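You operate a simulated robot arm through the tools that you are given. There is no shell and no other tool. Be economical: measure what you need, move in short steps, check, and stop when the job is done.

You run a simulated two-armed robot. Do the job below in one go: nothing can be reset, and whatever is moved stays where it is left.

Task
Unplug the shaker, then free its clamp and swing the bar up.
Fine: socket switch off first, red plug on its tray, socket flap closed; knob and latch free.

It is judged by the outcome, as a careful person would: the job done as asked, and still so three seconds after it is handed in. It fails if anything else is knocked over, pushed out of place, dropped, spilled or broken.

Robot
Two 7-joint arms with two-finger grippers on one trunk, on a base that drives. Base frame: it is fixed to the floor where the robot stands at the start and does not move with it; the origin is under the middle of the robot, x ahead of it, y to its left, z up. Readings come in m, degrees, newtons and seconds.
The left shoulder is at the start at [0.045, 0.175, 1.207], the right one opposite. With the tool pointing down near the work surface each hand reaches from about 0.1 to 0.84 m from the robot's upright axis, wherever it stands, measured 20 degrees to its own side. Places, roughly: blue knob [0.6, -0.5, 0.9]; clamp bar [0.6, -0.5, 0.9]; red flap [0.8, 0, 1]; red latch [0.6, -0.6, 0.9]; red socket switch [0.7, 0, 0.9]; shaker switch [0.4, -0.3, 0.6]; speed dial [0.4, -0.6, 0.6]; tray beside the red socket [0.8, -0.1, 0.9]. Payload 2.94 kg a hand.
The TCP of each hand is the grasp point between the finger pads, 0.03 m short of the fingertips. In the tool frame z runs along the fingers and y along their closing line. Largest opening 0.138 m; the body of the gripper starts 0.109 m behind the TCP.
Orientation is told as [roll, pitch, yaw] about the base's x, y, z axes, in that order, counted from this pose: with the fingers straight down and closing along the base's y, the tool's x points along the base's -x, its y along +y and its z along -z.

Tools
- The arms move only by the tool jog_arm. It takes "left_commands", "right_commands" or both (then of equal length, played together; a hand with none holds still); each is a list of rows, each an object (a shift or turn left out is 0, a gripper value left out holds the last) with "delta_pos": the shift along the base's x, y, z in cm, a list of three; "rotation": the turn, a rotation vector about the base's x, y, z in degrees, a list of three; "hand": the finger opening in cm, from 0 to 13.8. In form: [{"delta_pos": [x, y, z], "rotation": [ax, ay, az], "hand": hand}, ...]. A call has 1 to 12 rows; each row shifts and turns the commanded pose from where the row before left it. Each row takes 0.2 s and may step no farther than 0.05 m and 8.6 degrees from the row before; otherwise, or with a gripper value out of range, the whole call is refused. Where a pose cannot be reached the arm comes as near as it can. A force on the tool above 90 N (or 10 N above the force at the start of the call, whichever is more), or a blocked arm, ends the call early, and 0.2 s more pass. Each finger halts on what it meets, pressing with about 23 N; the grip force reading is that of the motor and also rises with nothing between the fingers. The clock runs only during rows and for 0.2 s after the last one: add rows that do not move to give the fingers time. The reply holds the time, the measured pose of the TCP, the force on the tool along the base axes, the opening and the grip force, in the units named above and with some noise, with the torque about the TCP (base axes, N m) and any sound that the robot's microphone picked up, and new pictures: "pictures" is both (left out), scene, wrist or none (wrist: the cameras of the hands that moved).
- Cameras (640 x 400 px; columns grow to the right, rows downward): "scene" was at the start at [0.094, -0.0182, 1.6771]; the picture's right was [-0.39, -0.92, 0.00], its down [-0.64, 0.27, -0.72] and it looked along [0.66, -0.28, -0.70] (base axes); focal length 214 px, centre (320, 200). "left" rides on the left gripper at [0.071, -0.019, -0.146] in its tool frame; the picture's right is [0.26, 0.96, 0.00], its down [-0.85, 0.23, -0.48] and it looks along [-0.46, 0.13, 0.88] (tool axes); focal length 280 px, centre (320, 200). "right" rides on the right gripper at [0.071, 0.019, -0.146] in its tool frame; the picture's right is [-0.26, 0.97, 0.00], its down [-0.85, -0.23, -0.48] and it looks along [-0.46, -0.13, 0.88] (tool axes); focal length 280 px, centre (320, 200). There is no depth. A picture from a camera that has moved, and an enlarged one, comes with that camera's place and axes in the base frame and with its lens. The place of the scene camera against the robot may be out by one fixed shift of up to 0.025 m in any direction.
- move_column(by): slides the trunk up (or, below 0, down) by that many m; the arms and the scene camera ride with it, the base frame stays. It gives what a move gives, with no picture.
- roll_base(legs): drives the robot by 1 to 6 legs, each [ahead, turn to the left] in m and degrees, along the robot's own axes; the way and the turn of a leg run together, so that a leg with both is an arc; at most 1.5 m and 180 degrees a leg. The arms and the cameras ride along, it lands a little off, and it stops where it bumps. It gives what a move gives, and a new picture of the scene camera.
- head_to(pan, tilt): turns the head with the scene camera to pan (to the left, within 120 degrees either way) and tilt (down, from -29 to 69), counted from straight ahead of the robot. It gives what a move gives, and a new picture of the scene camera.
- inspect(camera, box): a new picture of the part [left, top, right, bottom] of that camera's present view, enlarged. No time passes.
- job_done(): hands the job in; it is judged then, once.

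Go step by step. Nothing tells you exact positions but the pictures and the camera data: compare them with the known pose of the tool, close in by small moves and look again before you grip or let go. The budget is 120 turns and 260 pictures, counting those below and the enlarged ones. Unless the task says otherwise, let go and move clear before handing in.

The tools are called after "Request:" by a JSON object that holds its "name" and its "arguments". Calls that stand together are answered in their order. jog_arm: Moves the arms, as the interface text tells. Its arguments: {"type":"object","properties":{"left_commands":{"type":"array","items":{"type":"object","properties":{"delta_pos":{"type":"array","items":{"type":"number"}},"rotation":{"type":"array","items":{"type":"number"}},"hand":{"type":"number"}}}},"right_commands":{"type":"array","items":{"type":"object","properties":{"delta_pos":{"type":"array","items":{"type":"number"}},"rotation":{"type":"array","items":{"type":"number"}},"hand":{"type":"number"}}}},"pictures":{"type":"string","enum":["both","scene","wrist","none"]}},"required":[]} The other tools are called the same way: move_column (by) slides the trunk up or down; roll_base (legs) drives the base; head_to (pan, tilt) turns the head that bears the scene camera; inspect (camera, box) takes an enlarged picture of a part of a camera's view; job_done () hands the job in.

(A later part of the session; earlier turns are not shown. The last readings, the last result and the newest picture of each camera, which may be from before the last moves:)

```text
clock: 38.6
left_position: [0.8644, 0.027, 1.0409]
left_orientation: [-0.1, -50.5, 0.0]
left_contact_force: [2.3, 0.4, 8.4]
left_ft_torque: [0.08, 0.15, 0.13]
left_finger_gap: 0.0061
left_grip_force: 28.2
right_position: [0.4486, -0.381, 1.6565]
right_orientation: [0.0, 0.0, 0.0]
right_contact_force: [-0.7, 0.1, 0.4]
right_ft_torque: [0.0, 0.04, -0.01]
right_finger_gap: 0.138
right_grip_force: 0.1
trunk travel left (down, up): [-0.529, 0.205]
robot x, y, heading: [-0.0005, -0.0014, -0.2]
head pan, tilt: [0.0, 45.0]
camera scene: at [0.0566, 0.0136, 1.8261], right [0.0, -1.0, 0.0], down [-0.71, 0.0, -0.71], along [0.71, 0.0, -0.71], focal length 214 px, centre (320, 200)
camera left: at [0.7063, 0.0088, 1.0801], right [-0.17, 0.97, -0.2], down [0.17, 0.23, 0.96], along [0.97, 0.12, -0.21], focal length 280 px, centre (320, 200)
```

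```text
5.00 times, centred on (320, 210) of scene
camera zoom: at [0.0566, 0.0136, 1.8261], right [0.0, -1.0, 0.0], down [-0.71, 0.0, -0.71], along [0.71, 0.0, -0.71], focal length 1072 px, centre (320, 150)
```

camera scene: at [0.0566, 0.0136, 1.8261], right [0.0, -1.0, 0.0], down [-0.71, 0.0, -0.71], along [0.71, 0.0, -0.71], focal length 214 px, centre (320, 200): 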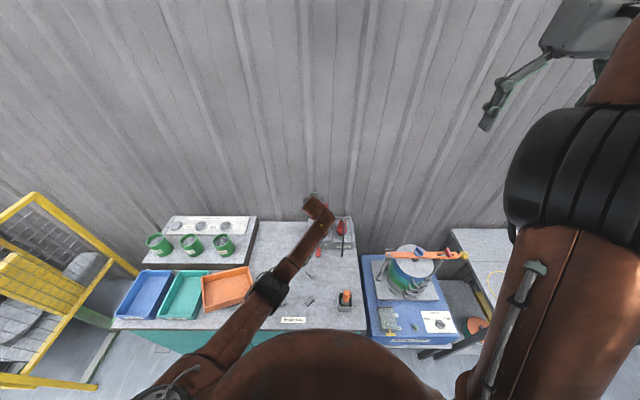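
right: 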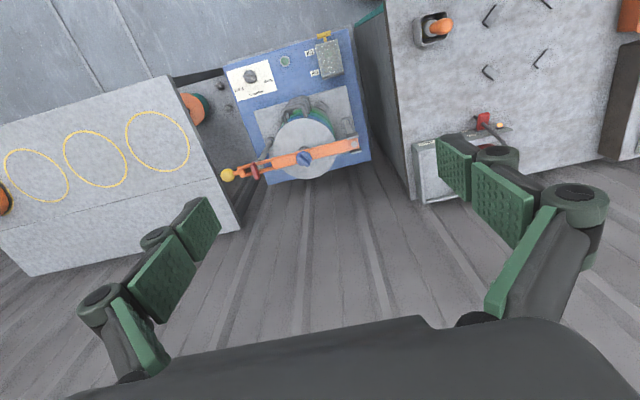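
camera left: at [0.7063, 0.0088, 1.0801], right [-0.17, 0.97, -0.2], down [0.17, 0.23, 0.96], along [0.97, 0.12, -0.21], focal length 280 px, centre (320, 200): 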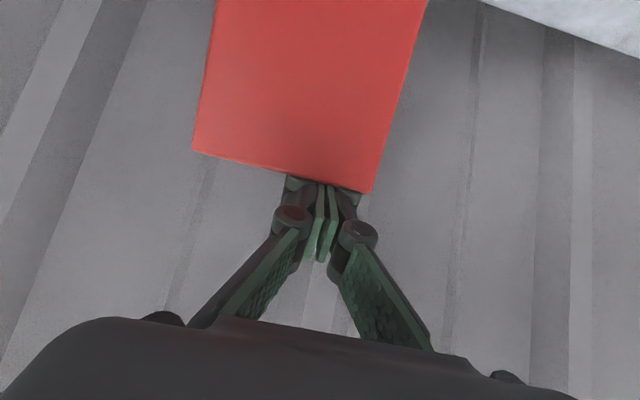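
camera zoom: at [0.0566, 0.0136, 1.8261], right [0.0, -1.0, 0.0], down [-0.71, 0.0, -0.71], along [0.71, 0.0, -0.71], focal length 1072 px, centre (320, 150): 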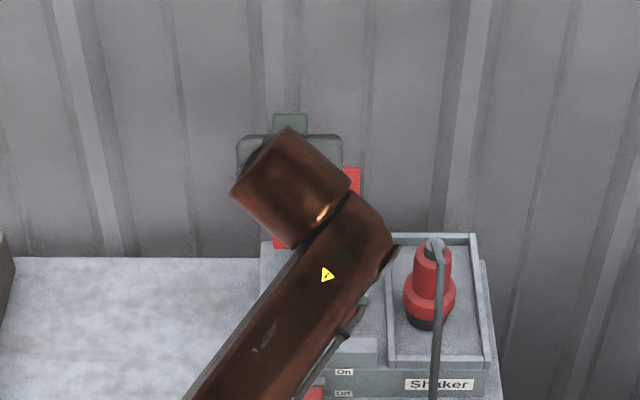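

Fingertips are behind the flap's top edge. I pull it forward along its arc.

Request:
{"name": "jog_arm", "arguments": {"left_commands": [{"delta_pos": [-2, 0, 0.4]}, {"delta_pos": [-2, 0, 0.3]}, {"delta_pos": [-2.4, 0, -0.4]}, {"delta_pos": [-2.4, 0, -1]}, {"delta_pos": [-1.8, 0, -1.5]}, {}], "pictures": "wrist"}}

Request:
{"name": "inspect", "arguments": {"camera": "scene", "box": [270, 170, 370, 250]}}

```text
clock: 40.0
left_position: [0.7547, 0.0295, 1.0198]
left_orientation: [-0.3, -50.3, 0.2]
left_contact_force: [-18.1, 14.7, 17.1]
left_ft_torque: [-0.13, 0.41, -0.05]
left_finger_gap: 0.0061
left_grip_force: 28.2
right_position: [0.4449, -0.3783, 1.6564]
right_orientation: [0.0, -0.2, -0.1]
right_contact_force: [-0.1, -0.4, -0.3]
right_ft_torque: [-0.02, 0.0, 0.01]
right_finger_gap: 0.1381
right_grip_force: 0.1
trunk travel left (down, up): [-0.529, 0.205]
robot x, y, heading: [0.0001, 0.002, 0.1]
head pan, tilt: [0.0, 45.0]
camera left: at [0.5985, 0.0112, 1.0586], right [-0.17, 0.96, -0.2], down [0.18, 0.23, 0.96], along [0.97, 0.12, -0.21], focal length 280 px, centre (320, 200)
```

left: 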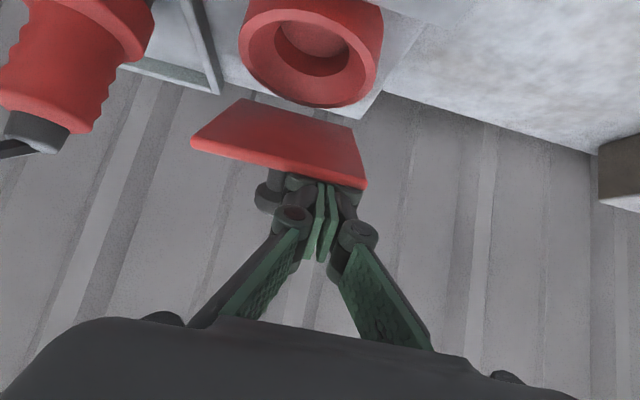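

```text
5.00 times, centred on (320, 210) of scene
camera zoom: at [0.0518, 0.016, 1.8262], right [0.0, -1.0, 0.0], down [-0.71, 0.0, -0.71], along [0.71, 0.0, -0.71], focal length 1072 px, centre (320, 150)
```

zoom: 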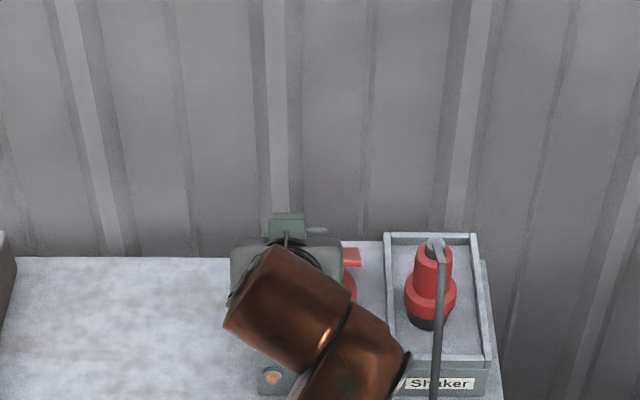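

Request:
{"name": "jog_arm", "arguments": {"left_commands": [{"delta_pos": [-1.5, 0.4, -1]}, {"delta_pos": [-1.5, 0, -1.5]}, {"delta_pos": [-1.2, 0, -1.5]}, {}], "pictures": "wrist"}}

Request:
{"name": "inspect", "arguments": {"camera": "scene", "box": [270, 170, 370, 250]}}

```text
clock: 40.8
left_position: [0.7373, 0.0319, 1.0092]
left_orientation: [0.3, -53.8, -0.7]
left_contact_force: [1.3, 4.9, -2.0]
left_ft_torque: [-0.01, 0.02, -0.02]
left_finger_gap: 0.0
left_grip_force: 28.3
right_position: [0.4551, -0.3802, 1.6557]
right_orientation: [0.0, 0.2, 0.1]
right_contact_force: [1.0, 0.3, -0.8]
right_ft_torque: [0.01, 0.07, -0.01]
right_finger_gap: 0.1379
right_grip_force: 0.2
trunk travel left (down, up): [-0.529, 0.205]
robot x, y, heading: [-0.0003, 0.0001, -0.3]
head pan, tilt: [0.0, 45.0]
stopped in row 3 (left hand): the force on the tool passed its limit at 95 N (the readings are from after the stop); the commanded pose is now the measured one
camera left: at [0.5785, 0.0157, 1.0393], right [-0.15, 0.97, -0.21], down [0.12, 0.23, 0.97], along [0.98, 0.12, -0.15], focal length 280 px, centre (320, 200)
```

left: 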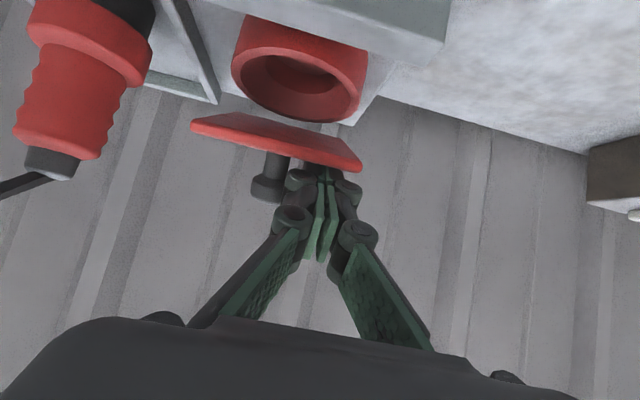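

```text
5.00 times, centred on (320, 210) of scene
camera zoom: at [0.0877, 0.0141, 1.8262], right [0.0, -1.0, 0.0], down [-0.72, 0.0, -0.7], along [0.7, 0.0, -0.72], focal length 1072 px, centre (320, 150)
```

zoom: 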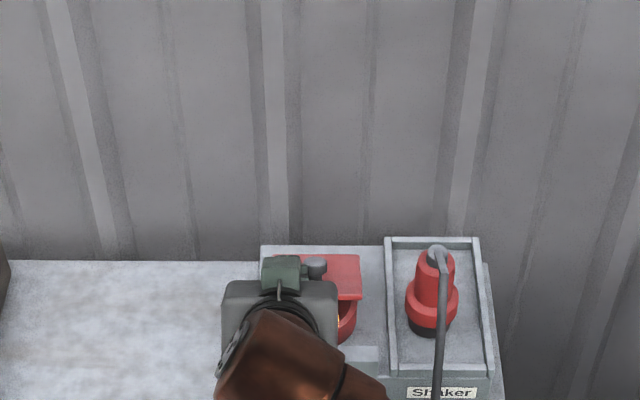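

The flap is well past vertical. I lift off, and look where it stays.

Request:
{"name": "jog_arm", "arguments": {"left_commands": [{"delta_pos": [0, 0, 1.5]}, {"delta_pos": [0, 0, 3]}, {"delta_pos": [-2, 0, 4]}, {"delta_pos": [-2, 0, 3], "rotation": [0, 8, 0]}, {"delta_pos": [-1, 0, 3], "rotation": [0, 8, 0]}], "pictures": "wrist"}}

Request:
{"name": "inspect", "arguments": {"camera": "scene", "box": [270, 190, 370, 270]}}

```text
clock: 42.2
left_position: [0.6878, 0.0559, 1.1597]
left_orientation: [2.4, -38.8, -0.5]
left_contact_force: [-0.7, -0.3, -0.1]
left_ft_torque: [-0.02, -0.02, 0.01]
left_finger_gap: 0.0
left_grip_force: 28.3
right_position: [0.4427, -0.38, 1.6576]
right_orientation: [-0.2, -0.2, 0.0]
right_contact_force: [-0.4, 1.3, 0.4]
right_ft_torque: [-0.05, -0.09, -0.02]
right_finger_gap: 0.1382
right_grip_force: 0.1
trunk travel left (down, up): [-0.529, 0.205]
robot x, y, heading: [-0.0002, -0.0014, -0.1]
head pan, tilt: [0.0, 45.0]
stopped in row 5 (left hand): the arm was blocked; the commanded pose is now the measured one
camera left: at [0.5421, 0.033, 1.2298], right [-0.22, 0.97, -0.13], down [0.36, 0.21, 0.91], along [0.91, 0.15, -0.39], focal length 280 px, centre (320, 200)
```

left: 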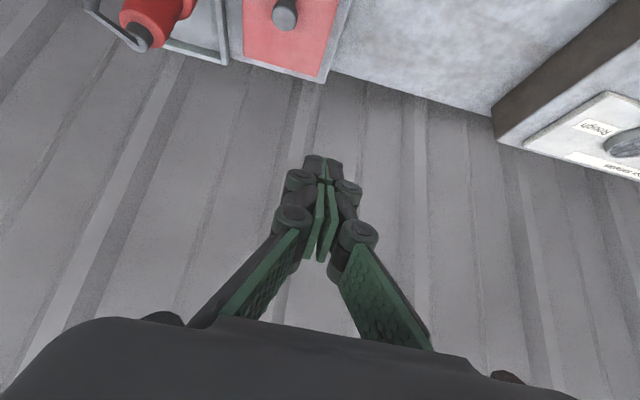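

```text
5.00 times, centred on (320, 230) of scene
camera zoom: at [0.0554, 0.0148, 1.826], right [0.0, -1.0, 0.0], down [-0.71, 0.0, -0.71], along [0.71, 0.0, -0.71], focal length 1072 px, centre (320, 50)
```

zoom: 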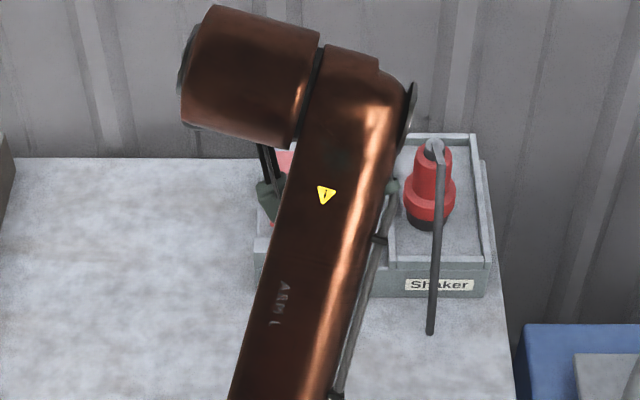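

Request:
{"name": "jog_arm", "arguments": {"left_commands": [{"delta_pos": [-2, 3, 2]}, {"delta_pos": [-3, 3, 2]}, {"delta_pos": [-3, 3, 2]}], "pictures": "both"}}

Request:
{"name": "inspect", "arguments": {"camera": "scene", "box": [270, 190, 370, 270]}}

```text
clock: 43.0
left_position: [0.6131, 0.1514, 1.219]
left_orientation: [3.3, -38.6, -0.5]
left_contact_force: [0.6, -0.1, -0.3]
left_ft_torque: [-0.05, -0.02, -0.05]
left_finger_gap: 0.0
left_grip_force: 28.3
right_position: [0.4461, -0.381, 1.6553]
right_orientation: [-0.1, -0.1, 0.0]
right_contact_force: [1.1, 0.4, 0.3]
right_ft_torque: [-0.04, 0.01, -0.01]
right_finger_gap: 0.1379
right_grip_force: 0.1
trunk travel left (down, up): [-0.529, 0.205]
robot x, y, heading: [0.0023, -0.0009, -0.2]
head pan, tilt: [0.0, 45.0]
camera scene: at [0.0587, 0.0139, 1.8259], right [0.0, -1.0, 0.0], down [-0.71, 0.0, -0.71], along [0.71, 0.0, -0.71], focal length 214 px, centre (320, 200)
camera left: at [0.4674, 0.1274, 1.288], right [-0.23, 0.97, -0.12], down [0.36, 0.2, 0.91], along [0.9, 0.17, -0.39], focal length 280 px, centre (320, 200)
```

scene: 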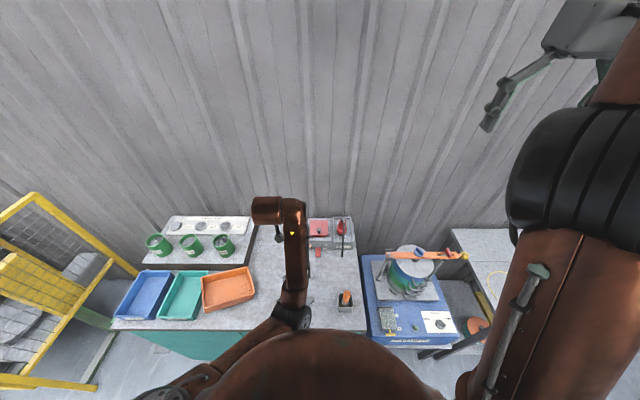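
left: 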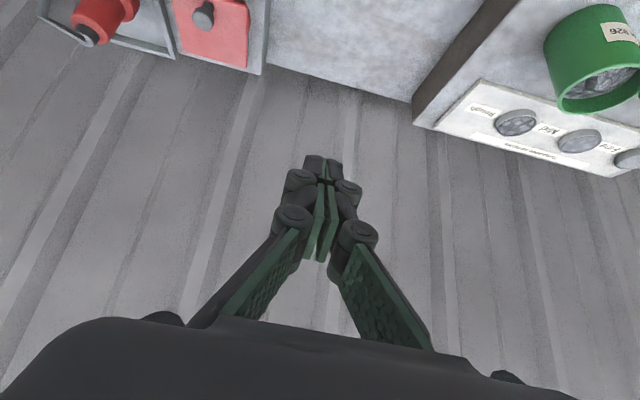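

```text
5.00 times, centred on (320, 230) of scene
camera zoom: at [0.0587, 0.0139, 1.8259], right [0.0, -1.0, 0.0], down [-0.71, 0.0, -0.71], along [0.71, 0.0, -0.71], focal length 1072 px, centre (320, 50)
```

zoom: 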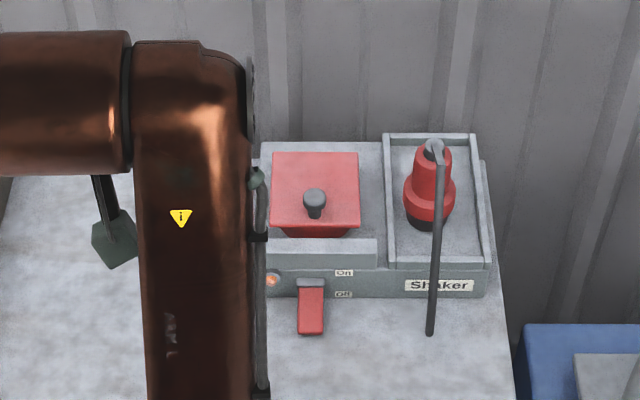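

Request:
{"name": "inspect", "arguments": {"camera": "scene", "box": [250, 260, 380, 350]}}

```text
4.44 times, centred on (315, 305) of scene
camera zoom: at [0.0587, 0.0139, 1.8259], right [0.0, -1.0, 0.0], down [-0.71, 0.0, -0.71], along [0.71, 0.0, -0.71], focal length 953 px, centre (342, -267)
```

zoom: 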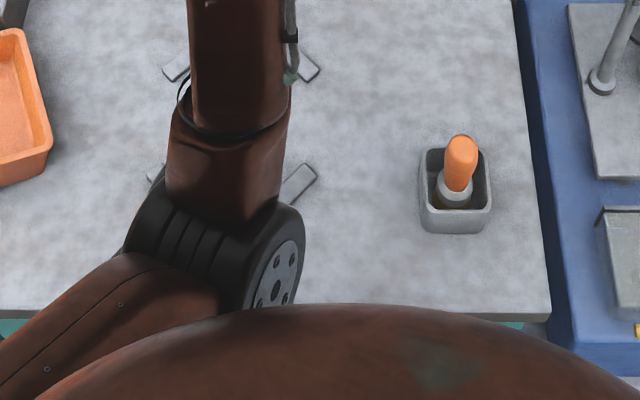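

The flap is closed on the socket, the plug stands on its tray, and the switch is off. Now I raise the left hand over the orange tray to see how it was displaced.

Request:
{"name": "jog_arm", "arguments": {"left_commands": [{"delta_pos": [-2, 0, 4], "rotation": [-1, 7, 0]}, {"delta_pos": [-2, 2, 4], "rotation": [-1, 7, 0]}, {"delta_pos": [-3, 3, 2.5], "rotation": [-1, 7, 0]}, {"delta_pos": [-3, 3, 2], "rotation": [0, 8, 0]}, {"delta_pos": [-3, 3, 2], "rotation": [0, 8, 0]}, {"delta_pos": [-3, 3, 2]}, {"delta_pos": [-3, 4, 0]}, {"delta_pos": [-3, 4, 0]}], "pictures": "both"}}

```text
clock: 44.8
left_position: [0.4819, 0.3964, 1.3337]
left_orientation: [-0.8, -1.5, 0.9]
left_contact_force: [0.5, 0.0, 0.1]
left_ft_torque: [-0.03, -0.04, 0.02]
left_finger_gap: 0.0002
left_grip_force: 28.5
left hand out of reach, approached as far as the arm can: row 1, 2, 3
right_position: [0.4447, -0.3785, 1.6577]
right_orientation: [-0.2, -0.1, 0.0]
right_contact_force: [-0.5, 0.3, 0.4]
right_ft_torque: [-0.06, -0.03, 0.01]
right_finger_gap: 0.138
right_grip_force: 0.1
trunk travel left (down, up): [-0.529, 0.205]
robot x, y, heading: [0.0034, 0.0027, 0.3]
head pan, tilt: [0.0, 45.0]
camera scene: at [0.0573, 0.0167, 1.826], right [0.0, -1.0, 0.0], down [-0.71, 0.0, -0.71], along [0.71, 0.0, -0.71], focal length 214 px, centre (320, 200)
camera left: at [0.4077, 0.3786, 1.4787], right [-0.28, 0.96, -0.02], down [0.83, 0.25, 0.49], along [0.48, 0.12, -0.87], focal length 280 px, centre (320, 200)
```

scene: 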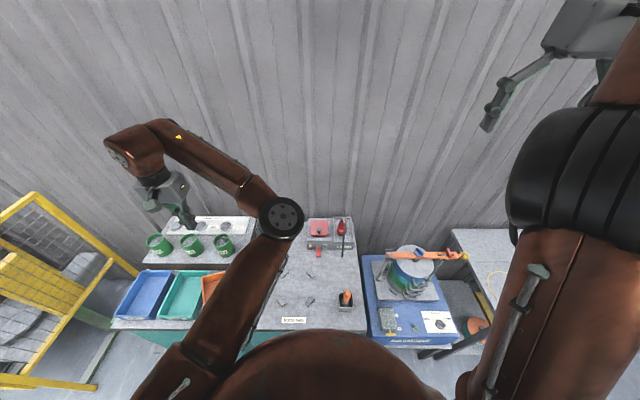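
left: 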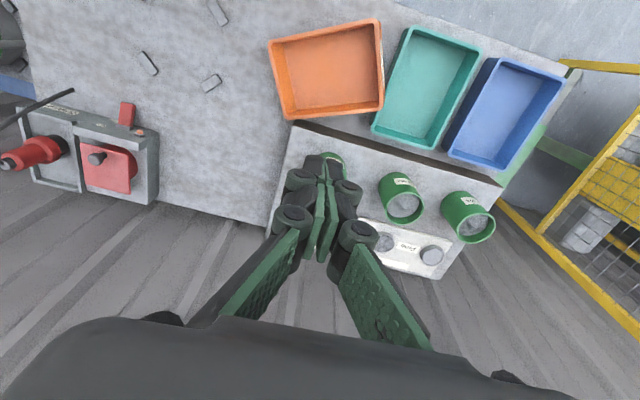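

Request:
{"name": "inspect", "arguments": {"camera": "left", "box": [250, 0, 580, 200]}}

```text
1.94 times, centred on (415, 100) of left
camera zoom: at [0.4077, 0.3786, 1.4787], right [-0.28, 0.96, -0.02], down [0.83, 0.25, 0.49], along [0.48, 0.12, -0.87], focal length 544 px, centre (136, 394)
```

zoom: 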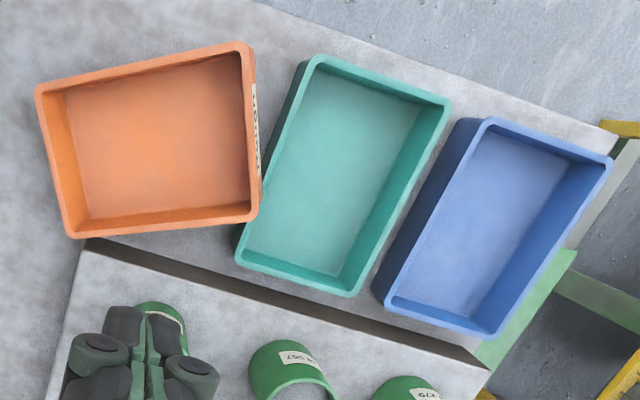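

The orange tray was turned about 63° clockwise about its own place (its label end now faces the teal tray). I'll grip its near long wall and slide it back; first yaw the left hand and hover above that wall.

Request:
{"name": "jog_arm", "arguments": {"left_commands": [{"delta_pos": [-1, -0.4, -3], "rotation": [0.5, 1.5, -8], "hand": 5}, {"delta_pos": [-1, -0.4, -3], "rotation": [0, 0, -8]}, {"delta_pos": [-1, -0.4, -3], "rotation": [0, 0, -8]}, {"delta_pos": [-1, -0.4, -3], "rotation": [0, 0, -8]}, {"delta_pos": [-1, -0.4, -3], "rotation": [0, 0, -8]}, {"delta_pos": [-1, -0.4, -3], "rotation": [0, 0, -8]}, {"delta_pos": [-1, -0.4, -3], "rotation": [0, 0, -8]}, {"delta_pos": [-1.3, -0.2, -3], "rotation": [0, 0, -8]}], "pictures": "both"}}

Request:
{"name": "inspect", "arguments": {"camera": "scene", "box": [80, 200, 320, 350]}}

```text
clock: 46.6
left_position: [0.4004, 0.3738, 1.1011]
left_orientation: [-0.3, 0.0, -63.2]
left_contact_force: [0.4, -0.4, 0.1]
left_ft_torque: [-0.05, 0.01, 0.0]
left_finger_gap: 0.0499
left_grip_force: 0.0
left hand out of reach, approached as far as the arm can: row 8
right_position: [0.4456, -0.3803, 1.6567]
right_orientation: [-0.1, 0.1, 0.0]
right_contact_force: [-0.1, 0.3, 0.1]
right_ft_torque: [-0.06, -0.01, 0.0]
right_finger_gap: 0.1379
right_grip_force: 0.1
trunk travel left (down, up): [-0.529, 0.205]
robot x, y, heading: [0.0007, 0.0035, -0.2]
head pan, tilt: [0.0, 45.0]
camera scene: at [0.0581, 0.0149, 1.826], right [0.0, -1.0, 0.0], down [-0.71, 0.0, -0.71], along [0.71, 0.0, -0.71], focal length 214 px, centre (320, 200)
camera left: at [0.3517, 0.4297, 1.2479], right [0.74, 0.67, -0.01], down [0.59, -0.65, 0.47], along [0.31, -0.36, -0.88], focal length 280 px, centre (320, 200)
```

scene: 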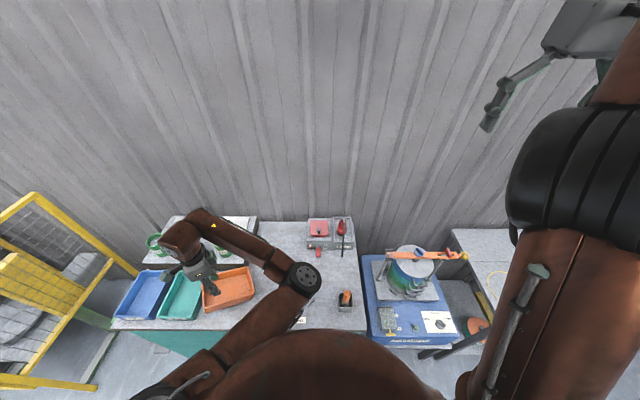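
left: 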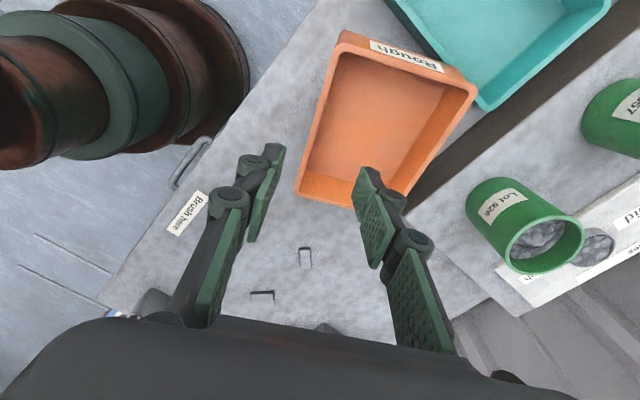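

```text
2.67 times, centred on (200, 275) of scene
camera zoom: at [0.0581, 0.0149, 1.826], right [0.0, -1.0, 0.0], down [-0.71, 0.0, -0.71], along [0.71, 0.0, -0.71], focal length 572 px, centre (640, 0)
```

zoom: 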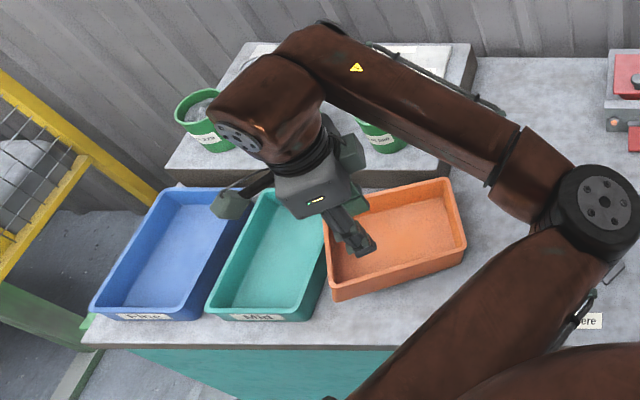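

Request:
{"name": "jog_arm", "arguments": {"left_commands": [{"delta_pos": [0.1, -0.4, -4]}, {"delta_pos": [0, 0, -4]}, {"delta_pos": [0, 0, -4]}, {"delta_pos": [0, 0, -2.5]}, {}], "pictures": "both"}}

Request:
{"name": "inspect", "arguments": {"camera": "left", "box": [160, 0, 480, 280]}}

```text
clock: 48.0
left_position: [0.411, 0.415, 0.9836]
left_orientation: [2.9, 0.9, -60.7]
left_contact_force: [-0.6, 0.0, -0.6]
left_ft_torque: [0.03, 0.0, 0.0]
left_finger_gap: 0.0502
left_grip_force: 0.0
left hand out of reach, approached as far as the arm can: row 1, 2
right_position: [0.4464, -0.3802, 1.6561]
right_orientation: [-0.2, 0.0, 0.0]
right_contact_force: [-0.2, -0.6, 0.4]
right_ft_torque: [-0.01, 0.05, -0.03]
right_finger_gap: 0.1379
right_grip_force: 0.0
trunk travel left (down, up): [-0.529, 0.205]
robot x, y, heading: [0.0032, 0.0008, 0.1]
head pan, tilt: [0.0, 45.0]
stopped in row 5 (left hand): the arm was blocked; the commanded pose is now the measured one
camera scene: at [0.0581, 0.0142, 1.826], right [0.0, -1.0, 0.0], down [-0.71, 0.0, -0.71], along [0.71, 0.0, -0.71], focal length 214 px, centre (320, 200)
camera left: at [0.3548, 0.4632, 1.1302], right [0.71, 0.7, 0.05], down [0.6, -0.65, 0.47], along [0.36, -0.31, -0.88], focal length 280 px, centre (320, 200)
```

scene: 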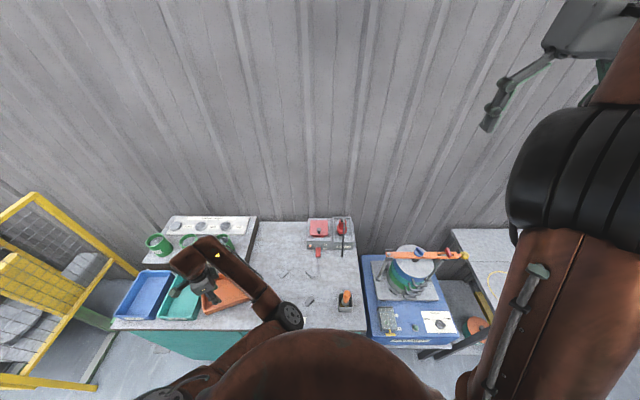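
left: 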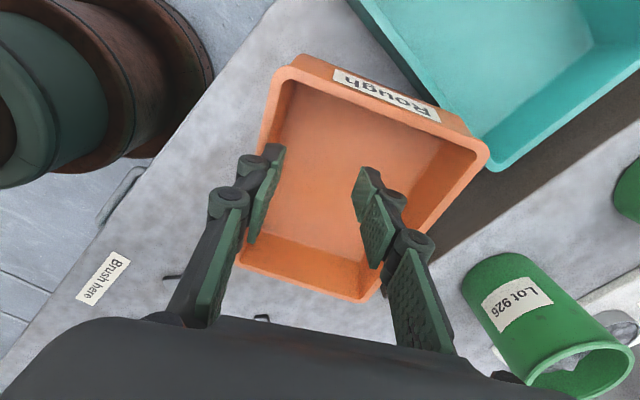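

```text
1.43 times, centred on (320, 140) of left
camera zoom: at [0.3548, 0.4632, 1.1302], right [0.71, 0.7, 0.05], down [0.6, -0.65, 0.47], along [0.36, -0.31, -0.88], focal length 401 px, centre (320, 286)
```

zoom: 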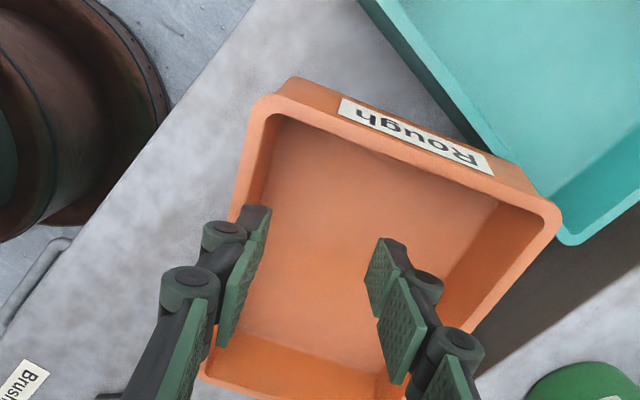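

The arm is cramped so close in. I lift the hand and back the robot off 0.15 m for more room.

Request:
{"name": "jog_arm", "arguments": {"left_commands": [{"delta_pos": [0, 0, 4]}, {"delta_pos": [0, 0, 4.5]}, {"delta_pos": [0, 0, 4.5]}, {"delta_pos": [0, 0, 4.5]}], "pictures": "none"}}

Request:
{"name": "roll_base", "arguments": {"legs": [[-0.15, 0]]}}

```text
clock: 49.0
left_position: [0.4107, 0.4086, 1.1574]
left_orientation: [2.5, 0.8, -61.2]
left_contact_force: [0.1, -0.1, 0.3]
left_ft_torque: [0.02, -0.03, 0.05]
left_finger_gap: 0.05
left_grip_force: 0.1
right_position: [0.4442, -0.3825, 1.6568]
right_orientation: [-0.1, 0.0, -0.1]
right_contact_force: [0.0, 0.3, -0.8]
right_ft_torque: [0.03, 0.0, 0.03]
right_finger_gap: 0.1381
right_grip_force: 0.1
trunk travel left (down, up): [-0.529, 0.205]
robot x, y, heading: [0.0005, -0.0035, 0.2]
head pan, tilt: [0.0, 45.0]
```

```text
clock: 50.4
left_position: [0.2707, 0.409, 1.1559]
left_orientation: [2.2, 1.0, -61.2]
left_contact_force: [-0.8, 0.1, 0.3]
left_ft_torque: [0.0, -0.02, -0.03]
left_finger_gap: 0.0505
left_grip_force: 0.1
right_position: [0.3072, -0.3803, 1.6546]
right_orientation: [0.1, 0.4, 0.0]
right_contact_force: [0.8, -0.3, -0.4]
right_ft_torque: [0.01, -0.01, -0.04]
right_finger_gap: 0.1382
right_grip_force: 0.0
trunk travel left (down, up): [-0.529, 0.205]
robot x, y, heading: [-0.145, 0.001, 0.0]
head pan, tilt: [0.0, 45.0]
camera scene: at [-0.0634, 0.0142, 1.8268], right [0.0, -1.0, 0.0], down [-0.72, 0.0, -0.7], along [0.7, 0.0, -0.72], focal length 214 px, centre (320, 200)
```

scene: 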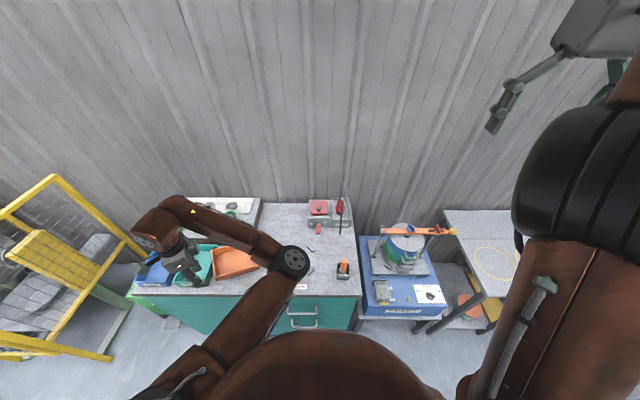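

Request:
{"name": "jog_arm", "arguments": {"left_commands": [{"delta_pos": [4, -1.5, 0], "rotation": [-2.2, -1, -2]}, {"delta_pos": [4, -1.5, 0]}, {"delta_pos": [4, -1, -2]}, {"delta_pos": [1.2, 0, -4]}, {"delta_pos": [0, 0, -4]}, {}], "pictures": "both"}}

```text
clock: 51.8
left_position: [0.3921, 0.3674, 1.0593]
left_orientation: [2.5, -1.8, -63.2]
left_contact_force: [0.5, 0.6, 0.2]
left_ft_torque: [-0.02, 0.07, -0.02]
left_finger_gap: 0.0499
left_grip_force: 0.1
right_position: [0.2897, -0.3818, 1.6578]
right_orientation: [0.1, -0.2, 0.2]
right_contact_force: [0.0, 0.8, -0.4]
right_ft_torque: [0.02, 0.08, -0.03]
right_finger_gap: 0.1376
right_grip_force: 0.2
trunk travel left (down, up): [-0.529, 0.205]
robot x, y, heading: [-0.151, 0.0026, -0.1]
head pan, tilt: [0.0, 45.0]
camera scene: at [-0.0826, 0.0137, 1.8259], right [0.0, -1.0, 0.0], down [-0.71, 0.0, -0.7], along [0.7, 0.0, -0.71], focal length 214 px, centre (320, 200)
camera left: at [0.3353, 0.4243, 1.2024], right [0.74, 0.67, 0.04], down [0.56, -0.65, 0.51], along [0.37, -0.36, -0.86], focal length 280 px, centre (320, 200)
```

scene: 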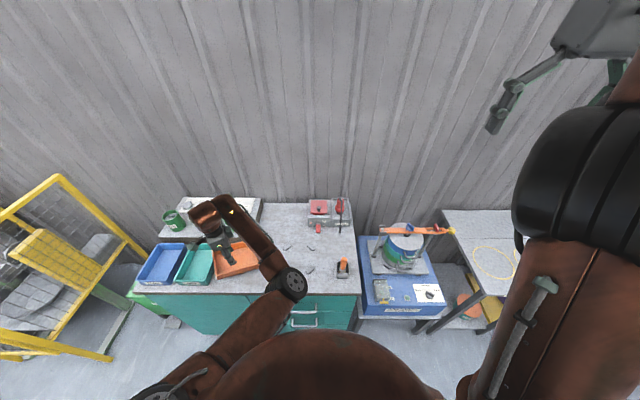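
left: 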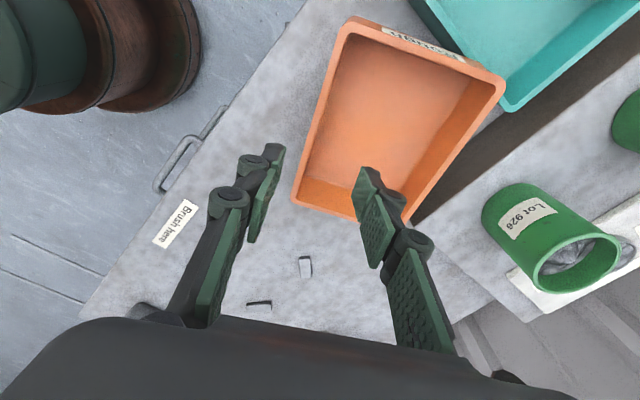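

Request:
{"name": "jog_arm", "arguments": {"left_commands": [{"delta_pos": [0.8, 0.1, -4], "rotation": [-2, 1.5, 0]}, {"delta_pos": [0, 0, -4]}, {"delta_pos": [0, 0, -3]}, {}], "pictures": "both"}}

Request:
{"name": "inspect", "arguments": {"camera": "left", "box": [160, 0, 480, 280]}}

```text
clock: 52.8
left_position: [0.3948, 0.3708, 0.9482]
left_orientation: [0.5, -2.9, -63.2]
left_contact_force: [-0.2, -0.2, -0.5]
left_ft_torque: [-0.01, 0.05, -0.02]
left_finger_gap: 0.05
left_grip_force: 0.1
right_position: [0.2847, -0.3806, 1.6576]
right_orientation: [0.1, -0.4, 0.1]
right_contact_force: [0.5, 0.0, 0.4]
right_ft_torque: [0.01, 0.09, -0.01]
right_finger_gap: 0.1379
right_grip_force: 0.1
trunk travel left (down, up): [-0.529, 0.205]
robot x, y, heading: [-0.1523, -0.0012, -0.4]
head pan, tilt: [0.0, 45.0]
camera scene: at [-0.0895, 0.0138, 1.8258], right [0.0, -1.0, 0.0], down [-0.71, 0.0, -0.71], along [0.71, 0.0, -0.71], focal length 214 px, centre (320, 200)
camera left: at [0.3423, 0.4326, 1.0912], right [0.74, 0.67, 0.0], down [0.57, -0.63, 0.52], along [0.35, -0.39, -0.85], focal length 280 px, centre (320, 200)
```

scene: 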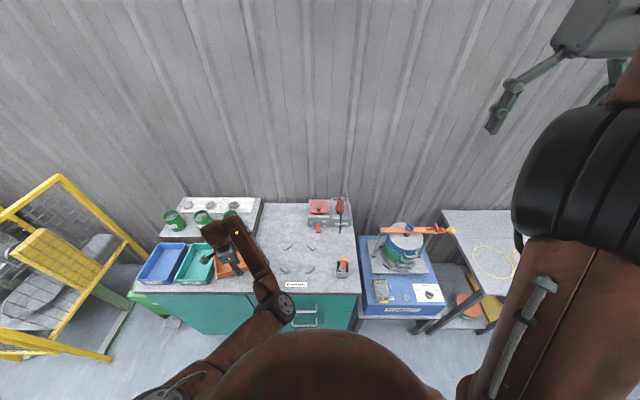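
left: 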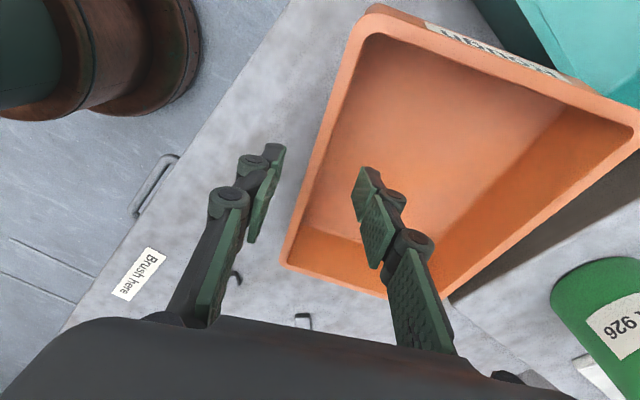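

```text
1.43 times, centred on (320, 140) of left
camera zoom: at [0.3423, 0.4326, 1.0912], right [0.74, 0.67, 0.0], down [0.57, -0.63, 0.52], along [0.35, -0.39, -0.85], focal length 401 px, centre (320, 286)
```

zoom: 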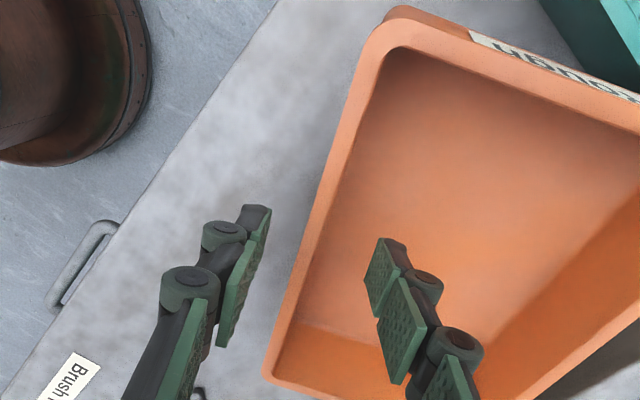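

Request:
{"name": "jog_arm", "arguments": {"left_commands": [{"delta_pos": [0.3, 0.1, -1.5], "rotation": [0, 2, 0]}, {"delta_pos": [0, 0, -1.5]}, {}, {"hand": 0}, {"hand": 0}, {"hand": 0}, {"hand": 0}], "pictures": "wrist"}}

```text
clock: 54.4
left_position: [0.3965, 0.3724, 0.9195]
left_orientation: [-1.2, -2.1, -63.1]
left_contact_force: [0.9, -0.1, 0.2]
left_ft_torque: [-0.07, -0.11, 0.05]
left_finger_gap: 0.0061
left_grip_force: 23.3
right_position: [0.2808, -0.3813, 1.6603]
right_orientation: [0.0, -0.6, 0.0]
right_contact_force: [-1.3, -0.2, -0.7]
right_ft_torque: [-0.02, -0.05, 0.0]
right_finger_gap: 0.1383
right_grip_force: 0.0
trunk travel left (down, up): [-0.529, 0.205]
robot x, y, heading: [-0.1479, -0.0033, -0.1]
head pan, tilt: [0.0, 45.0]
camera left: at [0.3484, 0.4345, 1.064], right [0.74, 0.67, -0.03], down [0.59, -0.63, 0.5], along [0.32, -0.39, -0.86], focal length 280 px, centre (320, 200)
```

left: 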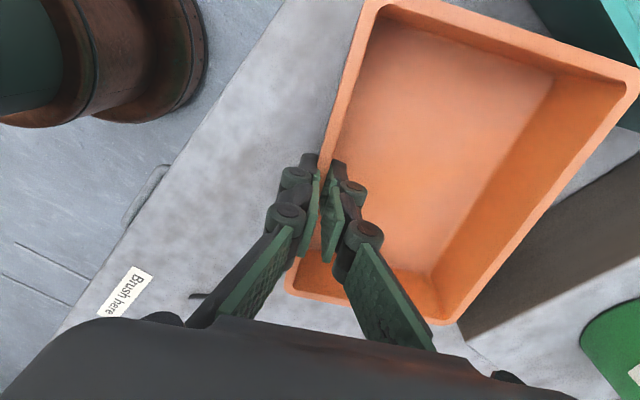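

The near wall is gripped. I lift slightly, shift the tray a bit away from its neighbours, and turn it back about its own centre.

Request:
{"name": "jog_arm", "arguments": {"left_commands": [{"delta_pos": [0, 0, 0.7]}, {"delta_pos": [-1, -1, 0]}, {"delta_pos": [-1, -1, 0]}, {"delta_pos": [0.4, -0.86, 0], "rotation": [0, 0, 7.9]}, {"delta_pos": [0.52, -0.8, 0], "rotation": [0, 0, 7.9]}, {"delta_pos": [0.62, -0.72, 0], "rotation": [0, 0, 7.9]}, {}], "pictures": "both"}}

Request:
{"name": "inspect", "arguments": {"camera": "scene", "box": [100, 180, 340, 340]}}

```text
clock: 56.0
left_position: [0.3927, 0.3285, 0.9273]
left_orientation: [-1.1, -2.1, -39.3]
left_contact_force: [0.3, 0.3, -1.4]
left_ft_torque: [-0.05, 0.06, 0.01]
left_finger_gap: 0.0061
left_grip_force: 22.8
right_position: [0.2819, -0.3808, 1.6597]
right_orientation: [0.0, -0.5, 0.0]
right_contact_force: [-0.2, 0.1, 0.0]
right_ft_torque: [0.02, 0.03, 0.0]
right_finger_gap: 0.1379
right_grip_force: 0.0
trunk travel left (down, up): [-0.529, 0.205]
robot x, y, heading: [-0.1499, 0.0013, -0.1]
head pan, tilt: [0.0, 45.0]
camera scene: at [-0.0919, 0.0142, 1.8259], right [0.0, -1.0, 0.0], down [-0.71, 0.0, -0.71], along [0.71, 0.0, -0.71], focal length 214 px, centre (320, 200)
camera left: at [0.3229, 0.3655, 1.072], right [0.41, 0.91, -0.03], down [0.8, -0.34, 0.5], along [0.45, -0.23, -0.86], focal length 280 px, centre (320, 200)
```

scene: 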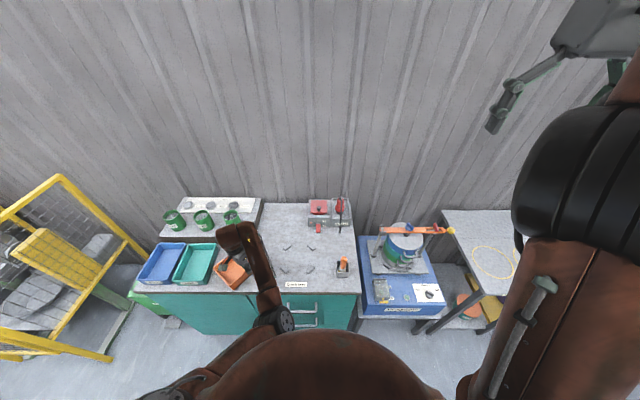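
left: 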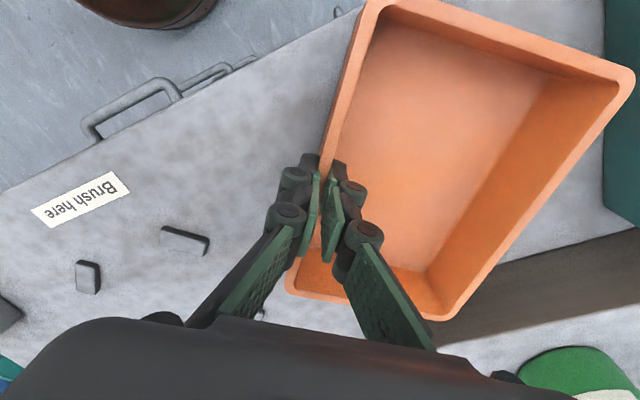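

```text
2.50 times, centred on (220, 260) of scene
camera zoom: at [-0.0919, 0.0142, 1.8259], right [0.0, -1.0, 0.0], down [-0.71, 0.0, -0.71], along [0.71, 0.0, -0.71], focal length 536 px, centre (570, 50)
```

zoom: 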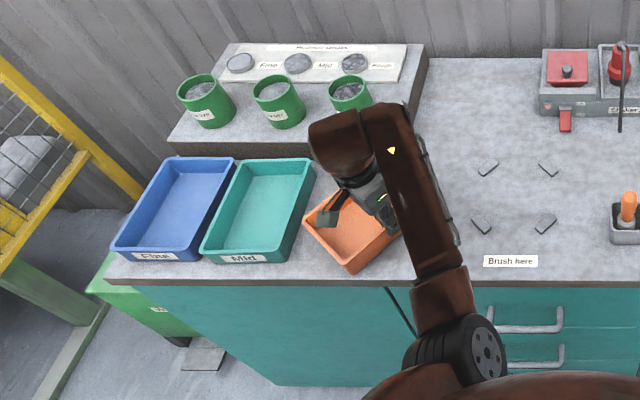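

Working well: the tray follows the hand and clears its neighbours. I continue the turn and then bring it to its old place.

Request:
{"name": "jog_arm", "arguments": {"left_commands": [{"delta_pos": [0.71, -0.63, 0], "rotation": [0, 0, 7.9]}, {"delta_pos": [0.79, -0.53, 0], "rotation": [0, 0, 7.9]}, {"delta_pos": [0.86, -0.41, 0], "rotation": [0, 0, 7.9]}, {"delta_pos": [0.9, -0.29, 0], "rotation": [0, 0, 7.9]}, {"delta_pos": [0.93, -0.16, 0], "rotation": [0, 0, 7.7]}, {"delta_pos": [0, 1.3, 0]}, {}], "pictures": "both"}}

Request:
{"name": "inspect", "arguments": {"camera": "scene", "box": [100, 180, 340, 340]}}

```text
clock: 57.6
left_position: [0.4353, 0.3222, 0.9275]
left_orientation: [-1.3, -2.0, 0.0]
left_contact_force: [0.4, 1.2, -2.2]
left_ft_torque: [-0.12, 0.01, 0.0]
left_finger_gap: 0.006
left_grip_force: 22.5
right_position: [0.2817, -0.3825, 1.6598]
right_orientation: [0.0, -0.5, 0.0]
right_contact_force: [0.2, -1.0, -0.4]
right_ft_torque: [0.04, 0.0, 0.0]
right_finger_gap: 0.1382
right_grip_force: 0.0
trunk travel left (down, up): [-0.529, 0.205]
robot x, y, heading: [-0.1478, 0.0013, -0.0]
head pan, tilt: [0.0, 45.0]
camera scene: at [-0.0917, 0.0133, 1.8259], right [0.0, -1.0, 0.0], down [-0.71, 0.0, -0.71], along [0.71, 0.0, -0.71], focal length 214 px, centre (320, 200)
camera left: at [0.3592, 0.306, 1.0723], right [-0.26, 0.97, -0.03], down [0.83, 0.24, 0.5], along [0.49, 0.11, -0.86], focal length 280 px, centre (320, 200)
```

scene: 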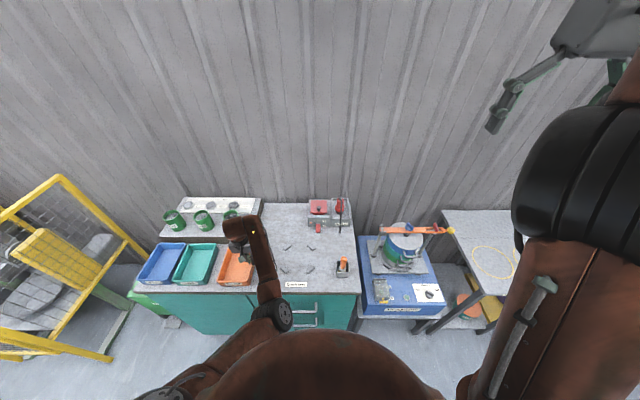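
left: 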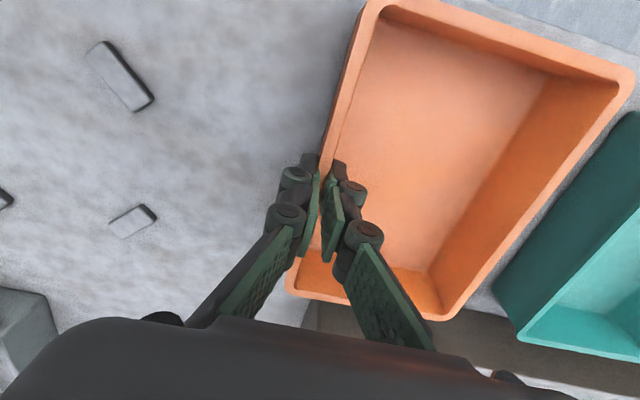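

```text
2.50 times, centred on (220, 260) of scene
camera zoom: at [-0.0917, 0.0133, 1.8259], right [0.0, -1.0, 0.0], down [-0.71, 0.0, -0.71], along [0.71, 0.0, -0.71], focal length 536 px, centre (570, 50)
```

zoom: 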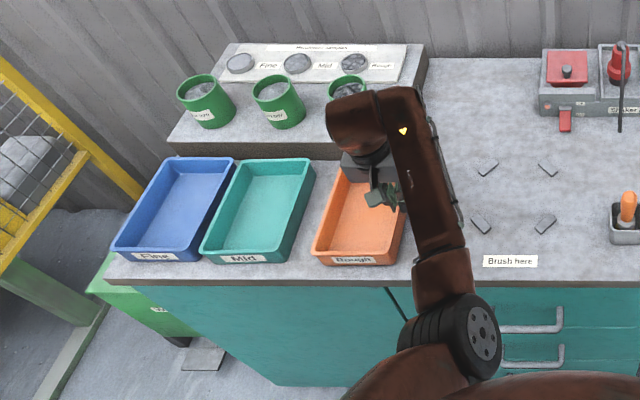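

The tray is aligned again with its label to the front; I nudge it 1.5 cm left and 0.35 cm back to its original spacing, set it down and release.

Request:
{"name": "jog_arm", "arguments": {"left_commands": [{"delta_pos": [0.35, 0.8, 0]}, {"delta_pos": [0, 0.7, 0]}, {"delta_pos": [0, 0, -0.5]}, {"delta_pos": [0, 0, -0.2]}, {}, {"hand": 3}, {"hand": 4}, {"hand": 4}, {"delta_pos": [0, 0, 3]}, {"delta_pos": [0, 0, 4]}, {"delta_pos": [0, 0, 4]}, {"delta_pos": [0, 0, 4]}], "pictures": "both"}}

Request:
{"name": "inspect", "arguments": {"camera": "scene", "box": [100, 180, 340, 340]}}

```text
clock: 60.2
left_position: [0.4372, 0.334, 1.0705]
left_orientation: [-1.2, -2.0, -0.1]
left_contact_force: [-0.5, -0.6, -1.5]
left_ft_torque: [-0.02, -0.02, 0.0]
left_finger_gap: 0.0399
left_grip_force: 0.1
right_position: [0.2821, -0.3817, 1.6597]
right_orientation: [0.0, -0.6, 0.1]
right_contact_force: [-1.1, 0.0, -0.2]
right_ft_torque: [-0.01, 0.02, -0.01]
right_finger_gap: 0.1378
right_grip_force: 0.0
trunk travel left (down, up): [-0.529, 0.205]
robot x, y, heading: [-0.1518, 0.0009, -0.0]
head pan, tilt: [0.0, 45.0]
camera scene: at [-0.0925, 0.0136, 1.826], right [0.0, -1.0, 0.0], down [-0.71, 0.0, -0.71], along [0.71, 0.0, -0.71], focal length 214 px, centre (320, 200)
camera left: at [0.3613, 0.3191, 1.2149], right [-0.26, 0.97, -0.03], down [0.83, 0.24, 0.5], along [0.49, 0.11, -0.87], focal length 280 px, centre (320, 200)
```

scene: 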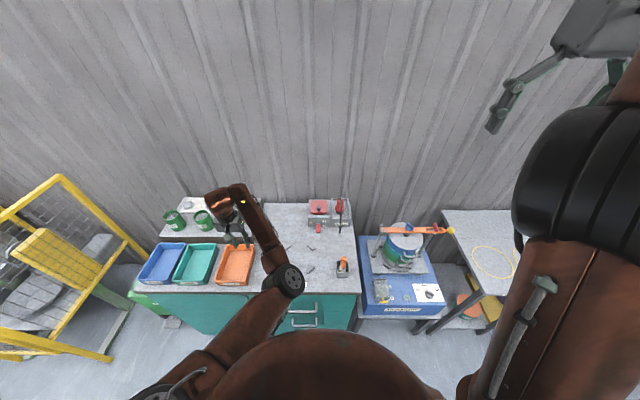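
left: 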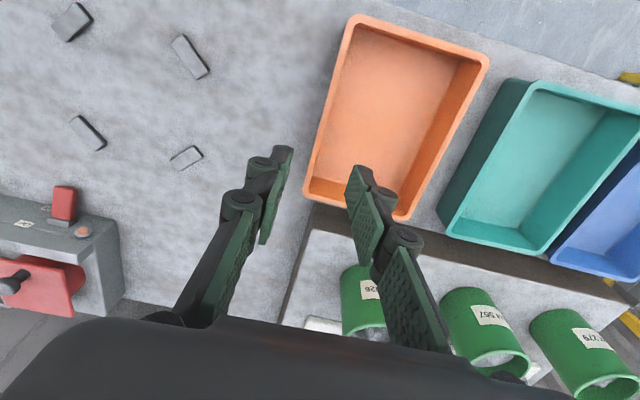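

```text
2.50 times, centred on (220, 260) of scene
camera zoom: at [-0.0925, 0.0136, 1.826], right [0.0, -1.0, 0.0], down [-0.71, 0.0, -0.71], along [0.71, 0.0, -0.71], focal length 536 px, centre (570, 50)
```

zoom: 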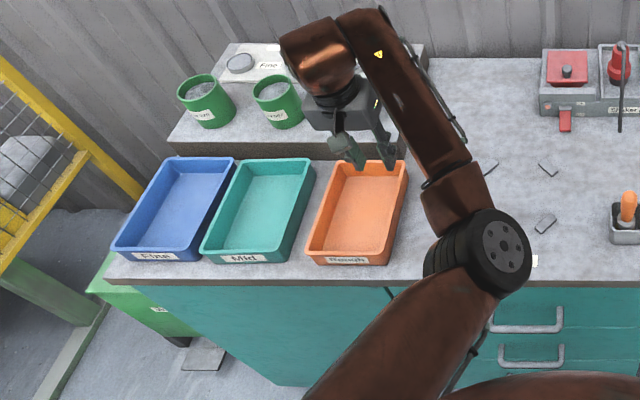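

The tray is back in line with the others, at its original spacing. I raise the left hand out of the way and drive forward again, turning the head to the shaker.

Request:
{"name": "jog_arm", "arguments": {"left_commands": [{"delta_pos": [0, 0, 4.8]}, {"delta_pos": [0, 0, 4.8]}, {"delta_pos": [0, 0, 4.8]}, {"delta_pos": [0, 0, 4.8]}, {"delta_pos": [-3, 2, 3]}, {"delta_pos": [-3, 2, 3]}], "pictures": "none"}}

Request:
{"name": "roll_base", "arguments": {"legs": [[0.14, 0]]}}

Request:
{"name": "head_to", "arguments": {"pan": -35, "tilt": 45}}

```text
clock: 61.6
left_position: [0.378, 0.3774, 1.3239]
left_orientation: [-1.2, -2.0, -0.1]
left_contact_force: [0.6, -0.1, 0.4]
left_ft_torque: [0.03, -0.03, -0.02]
left_finger_gap: 0.0401
left_grip_force: 0.0
right_position: [0.2793, -0.3817, 1.6615]
right_orientation: [-0.2, -0.6, 0.1]
right_contact_force: [-0.8, -0.3, 0.3]
right_ft_torque: [0.01, -0.06, 0.01]
right_finger_gap: 0.1379
right_grip_force: 0.1
trunk travel left (down, up): [-0.529, 0.205]
robot x, y, heading: [-0.1472, -0.0011, 0.1]
head pan, tilt: [0.0, 45.0]
```

```text
clock: 62.9
left_position: [0.5117, 0.3761, 1.3264]
left_orientation: [-1.2, -2.4, -0.1]
left_contact_force: [-1.2, 0.2, 1.4]
left_ft_torque: [-0.02, -0.09, -0.02]
left_finger_gap: 0.0399
left_grip_force: 0.0
right_position: [0.4092, -0.3824, 1.6628]
right_orientation: [0.0, -1.0, 0.0]
right_contact_force: [-0.9, -0.2, 0.8]
right_ft_torque: [-0.04, -0.14, 0.03]
right_finger_gap: 0.1381
right_grip_force: 0.1
trunk travel left (down, up): [-0.529, 0.205]
robot x, y, heading: [-0.0136, 0.0011, 0.0]
head pan, tilt: [0.0, 45.0]
camera scene: at [0.0363, 0.0135, 1.8264], right [0.0, -1.0, 0.0], down [-0.7, 0.0, -0.71], along [0.71, 0.0, -0.7], focal length 214 px, centre (320, 200)
```

scene: 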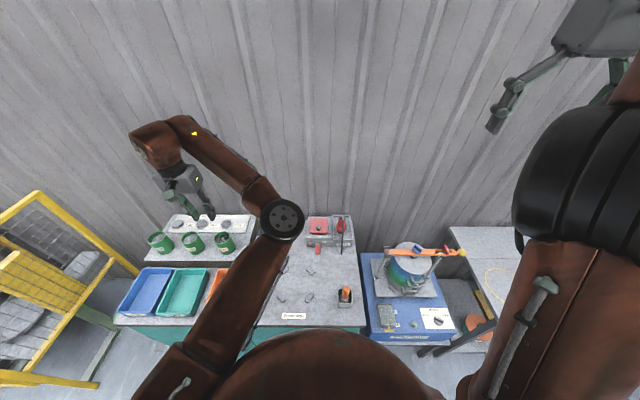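

```text
clock: 63.9
left_position: [0.5153, 0.3772, 1.3247]
left_orientation: [-1.2, -2.3, -0.1]
left_contact_force: [-0.5, 0.1, -0.2]
left_ft_torque: [-0.01, -0.05, -0.01]
left_finger_gap: 0.0401
left_grip_force: 0.0
right_position: [0.4152, -0.3818, 1.6611]
right_orientation: [-0.2, -0.7, 0.0]
right_contact_force: [-0.5, 0.2, 0.5]
right_ft_torque: [0.0, -0.04, -0.01]
right_finger_gap: 0.1382
right_grip_force: 0.1
trunk travel left (down, up): [-0.529, 0.205]
robot x, y, heading: [-0.0165, -0.0015, 0.0]
head pan, tilt: [-35.0, 45.0]
camera scene: at [0.0282, -0.0329, 1.826], right [-0.57, -0.82, 0.0], down [-0.58, 0.41, -0.71], along [0.58, -0.41, -0.71], focal length 214 px, centre (320, 200)
```

scene: 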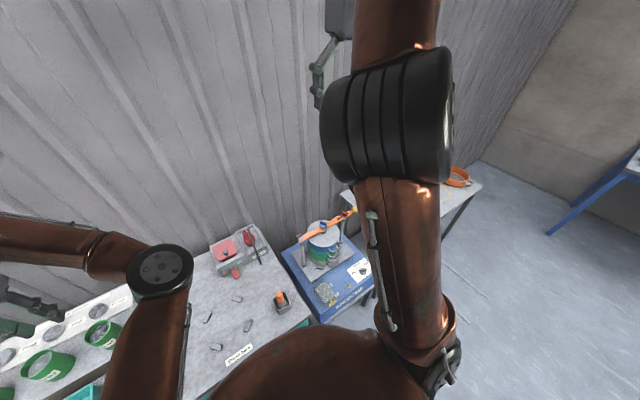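

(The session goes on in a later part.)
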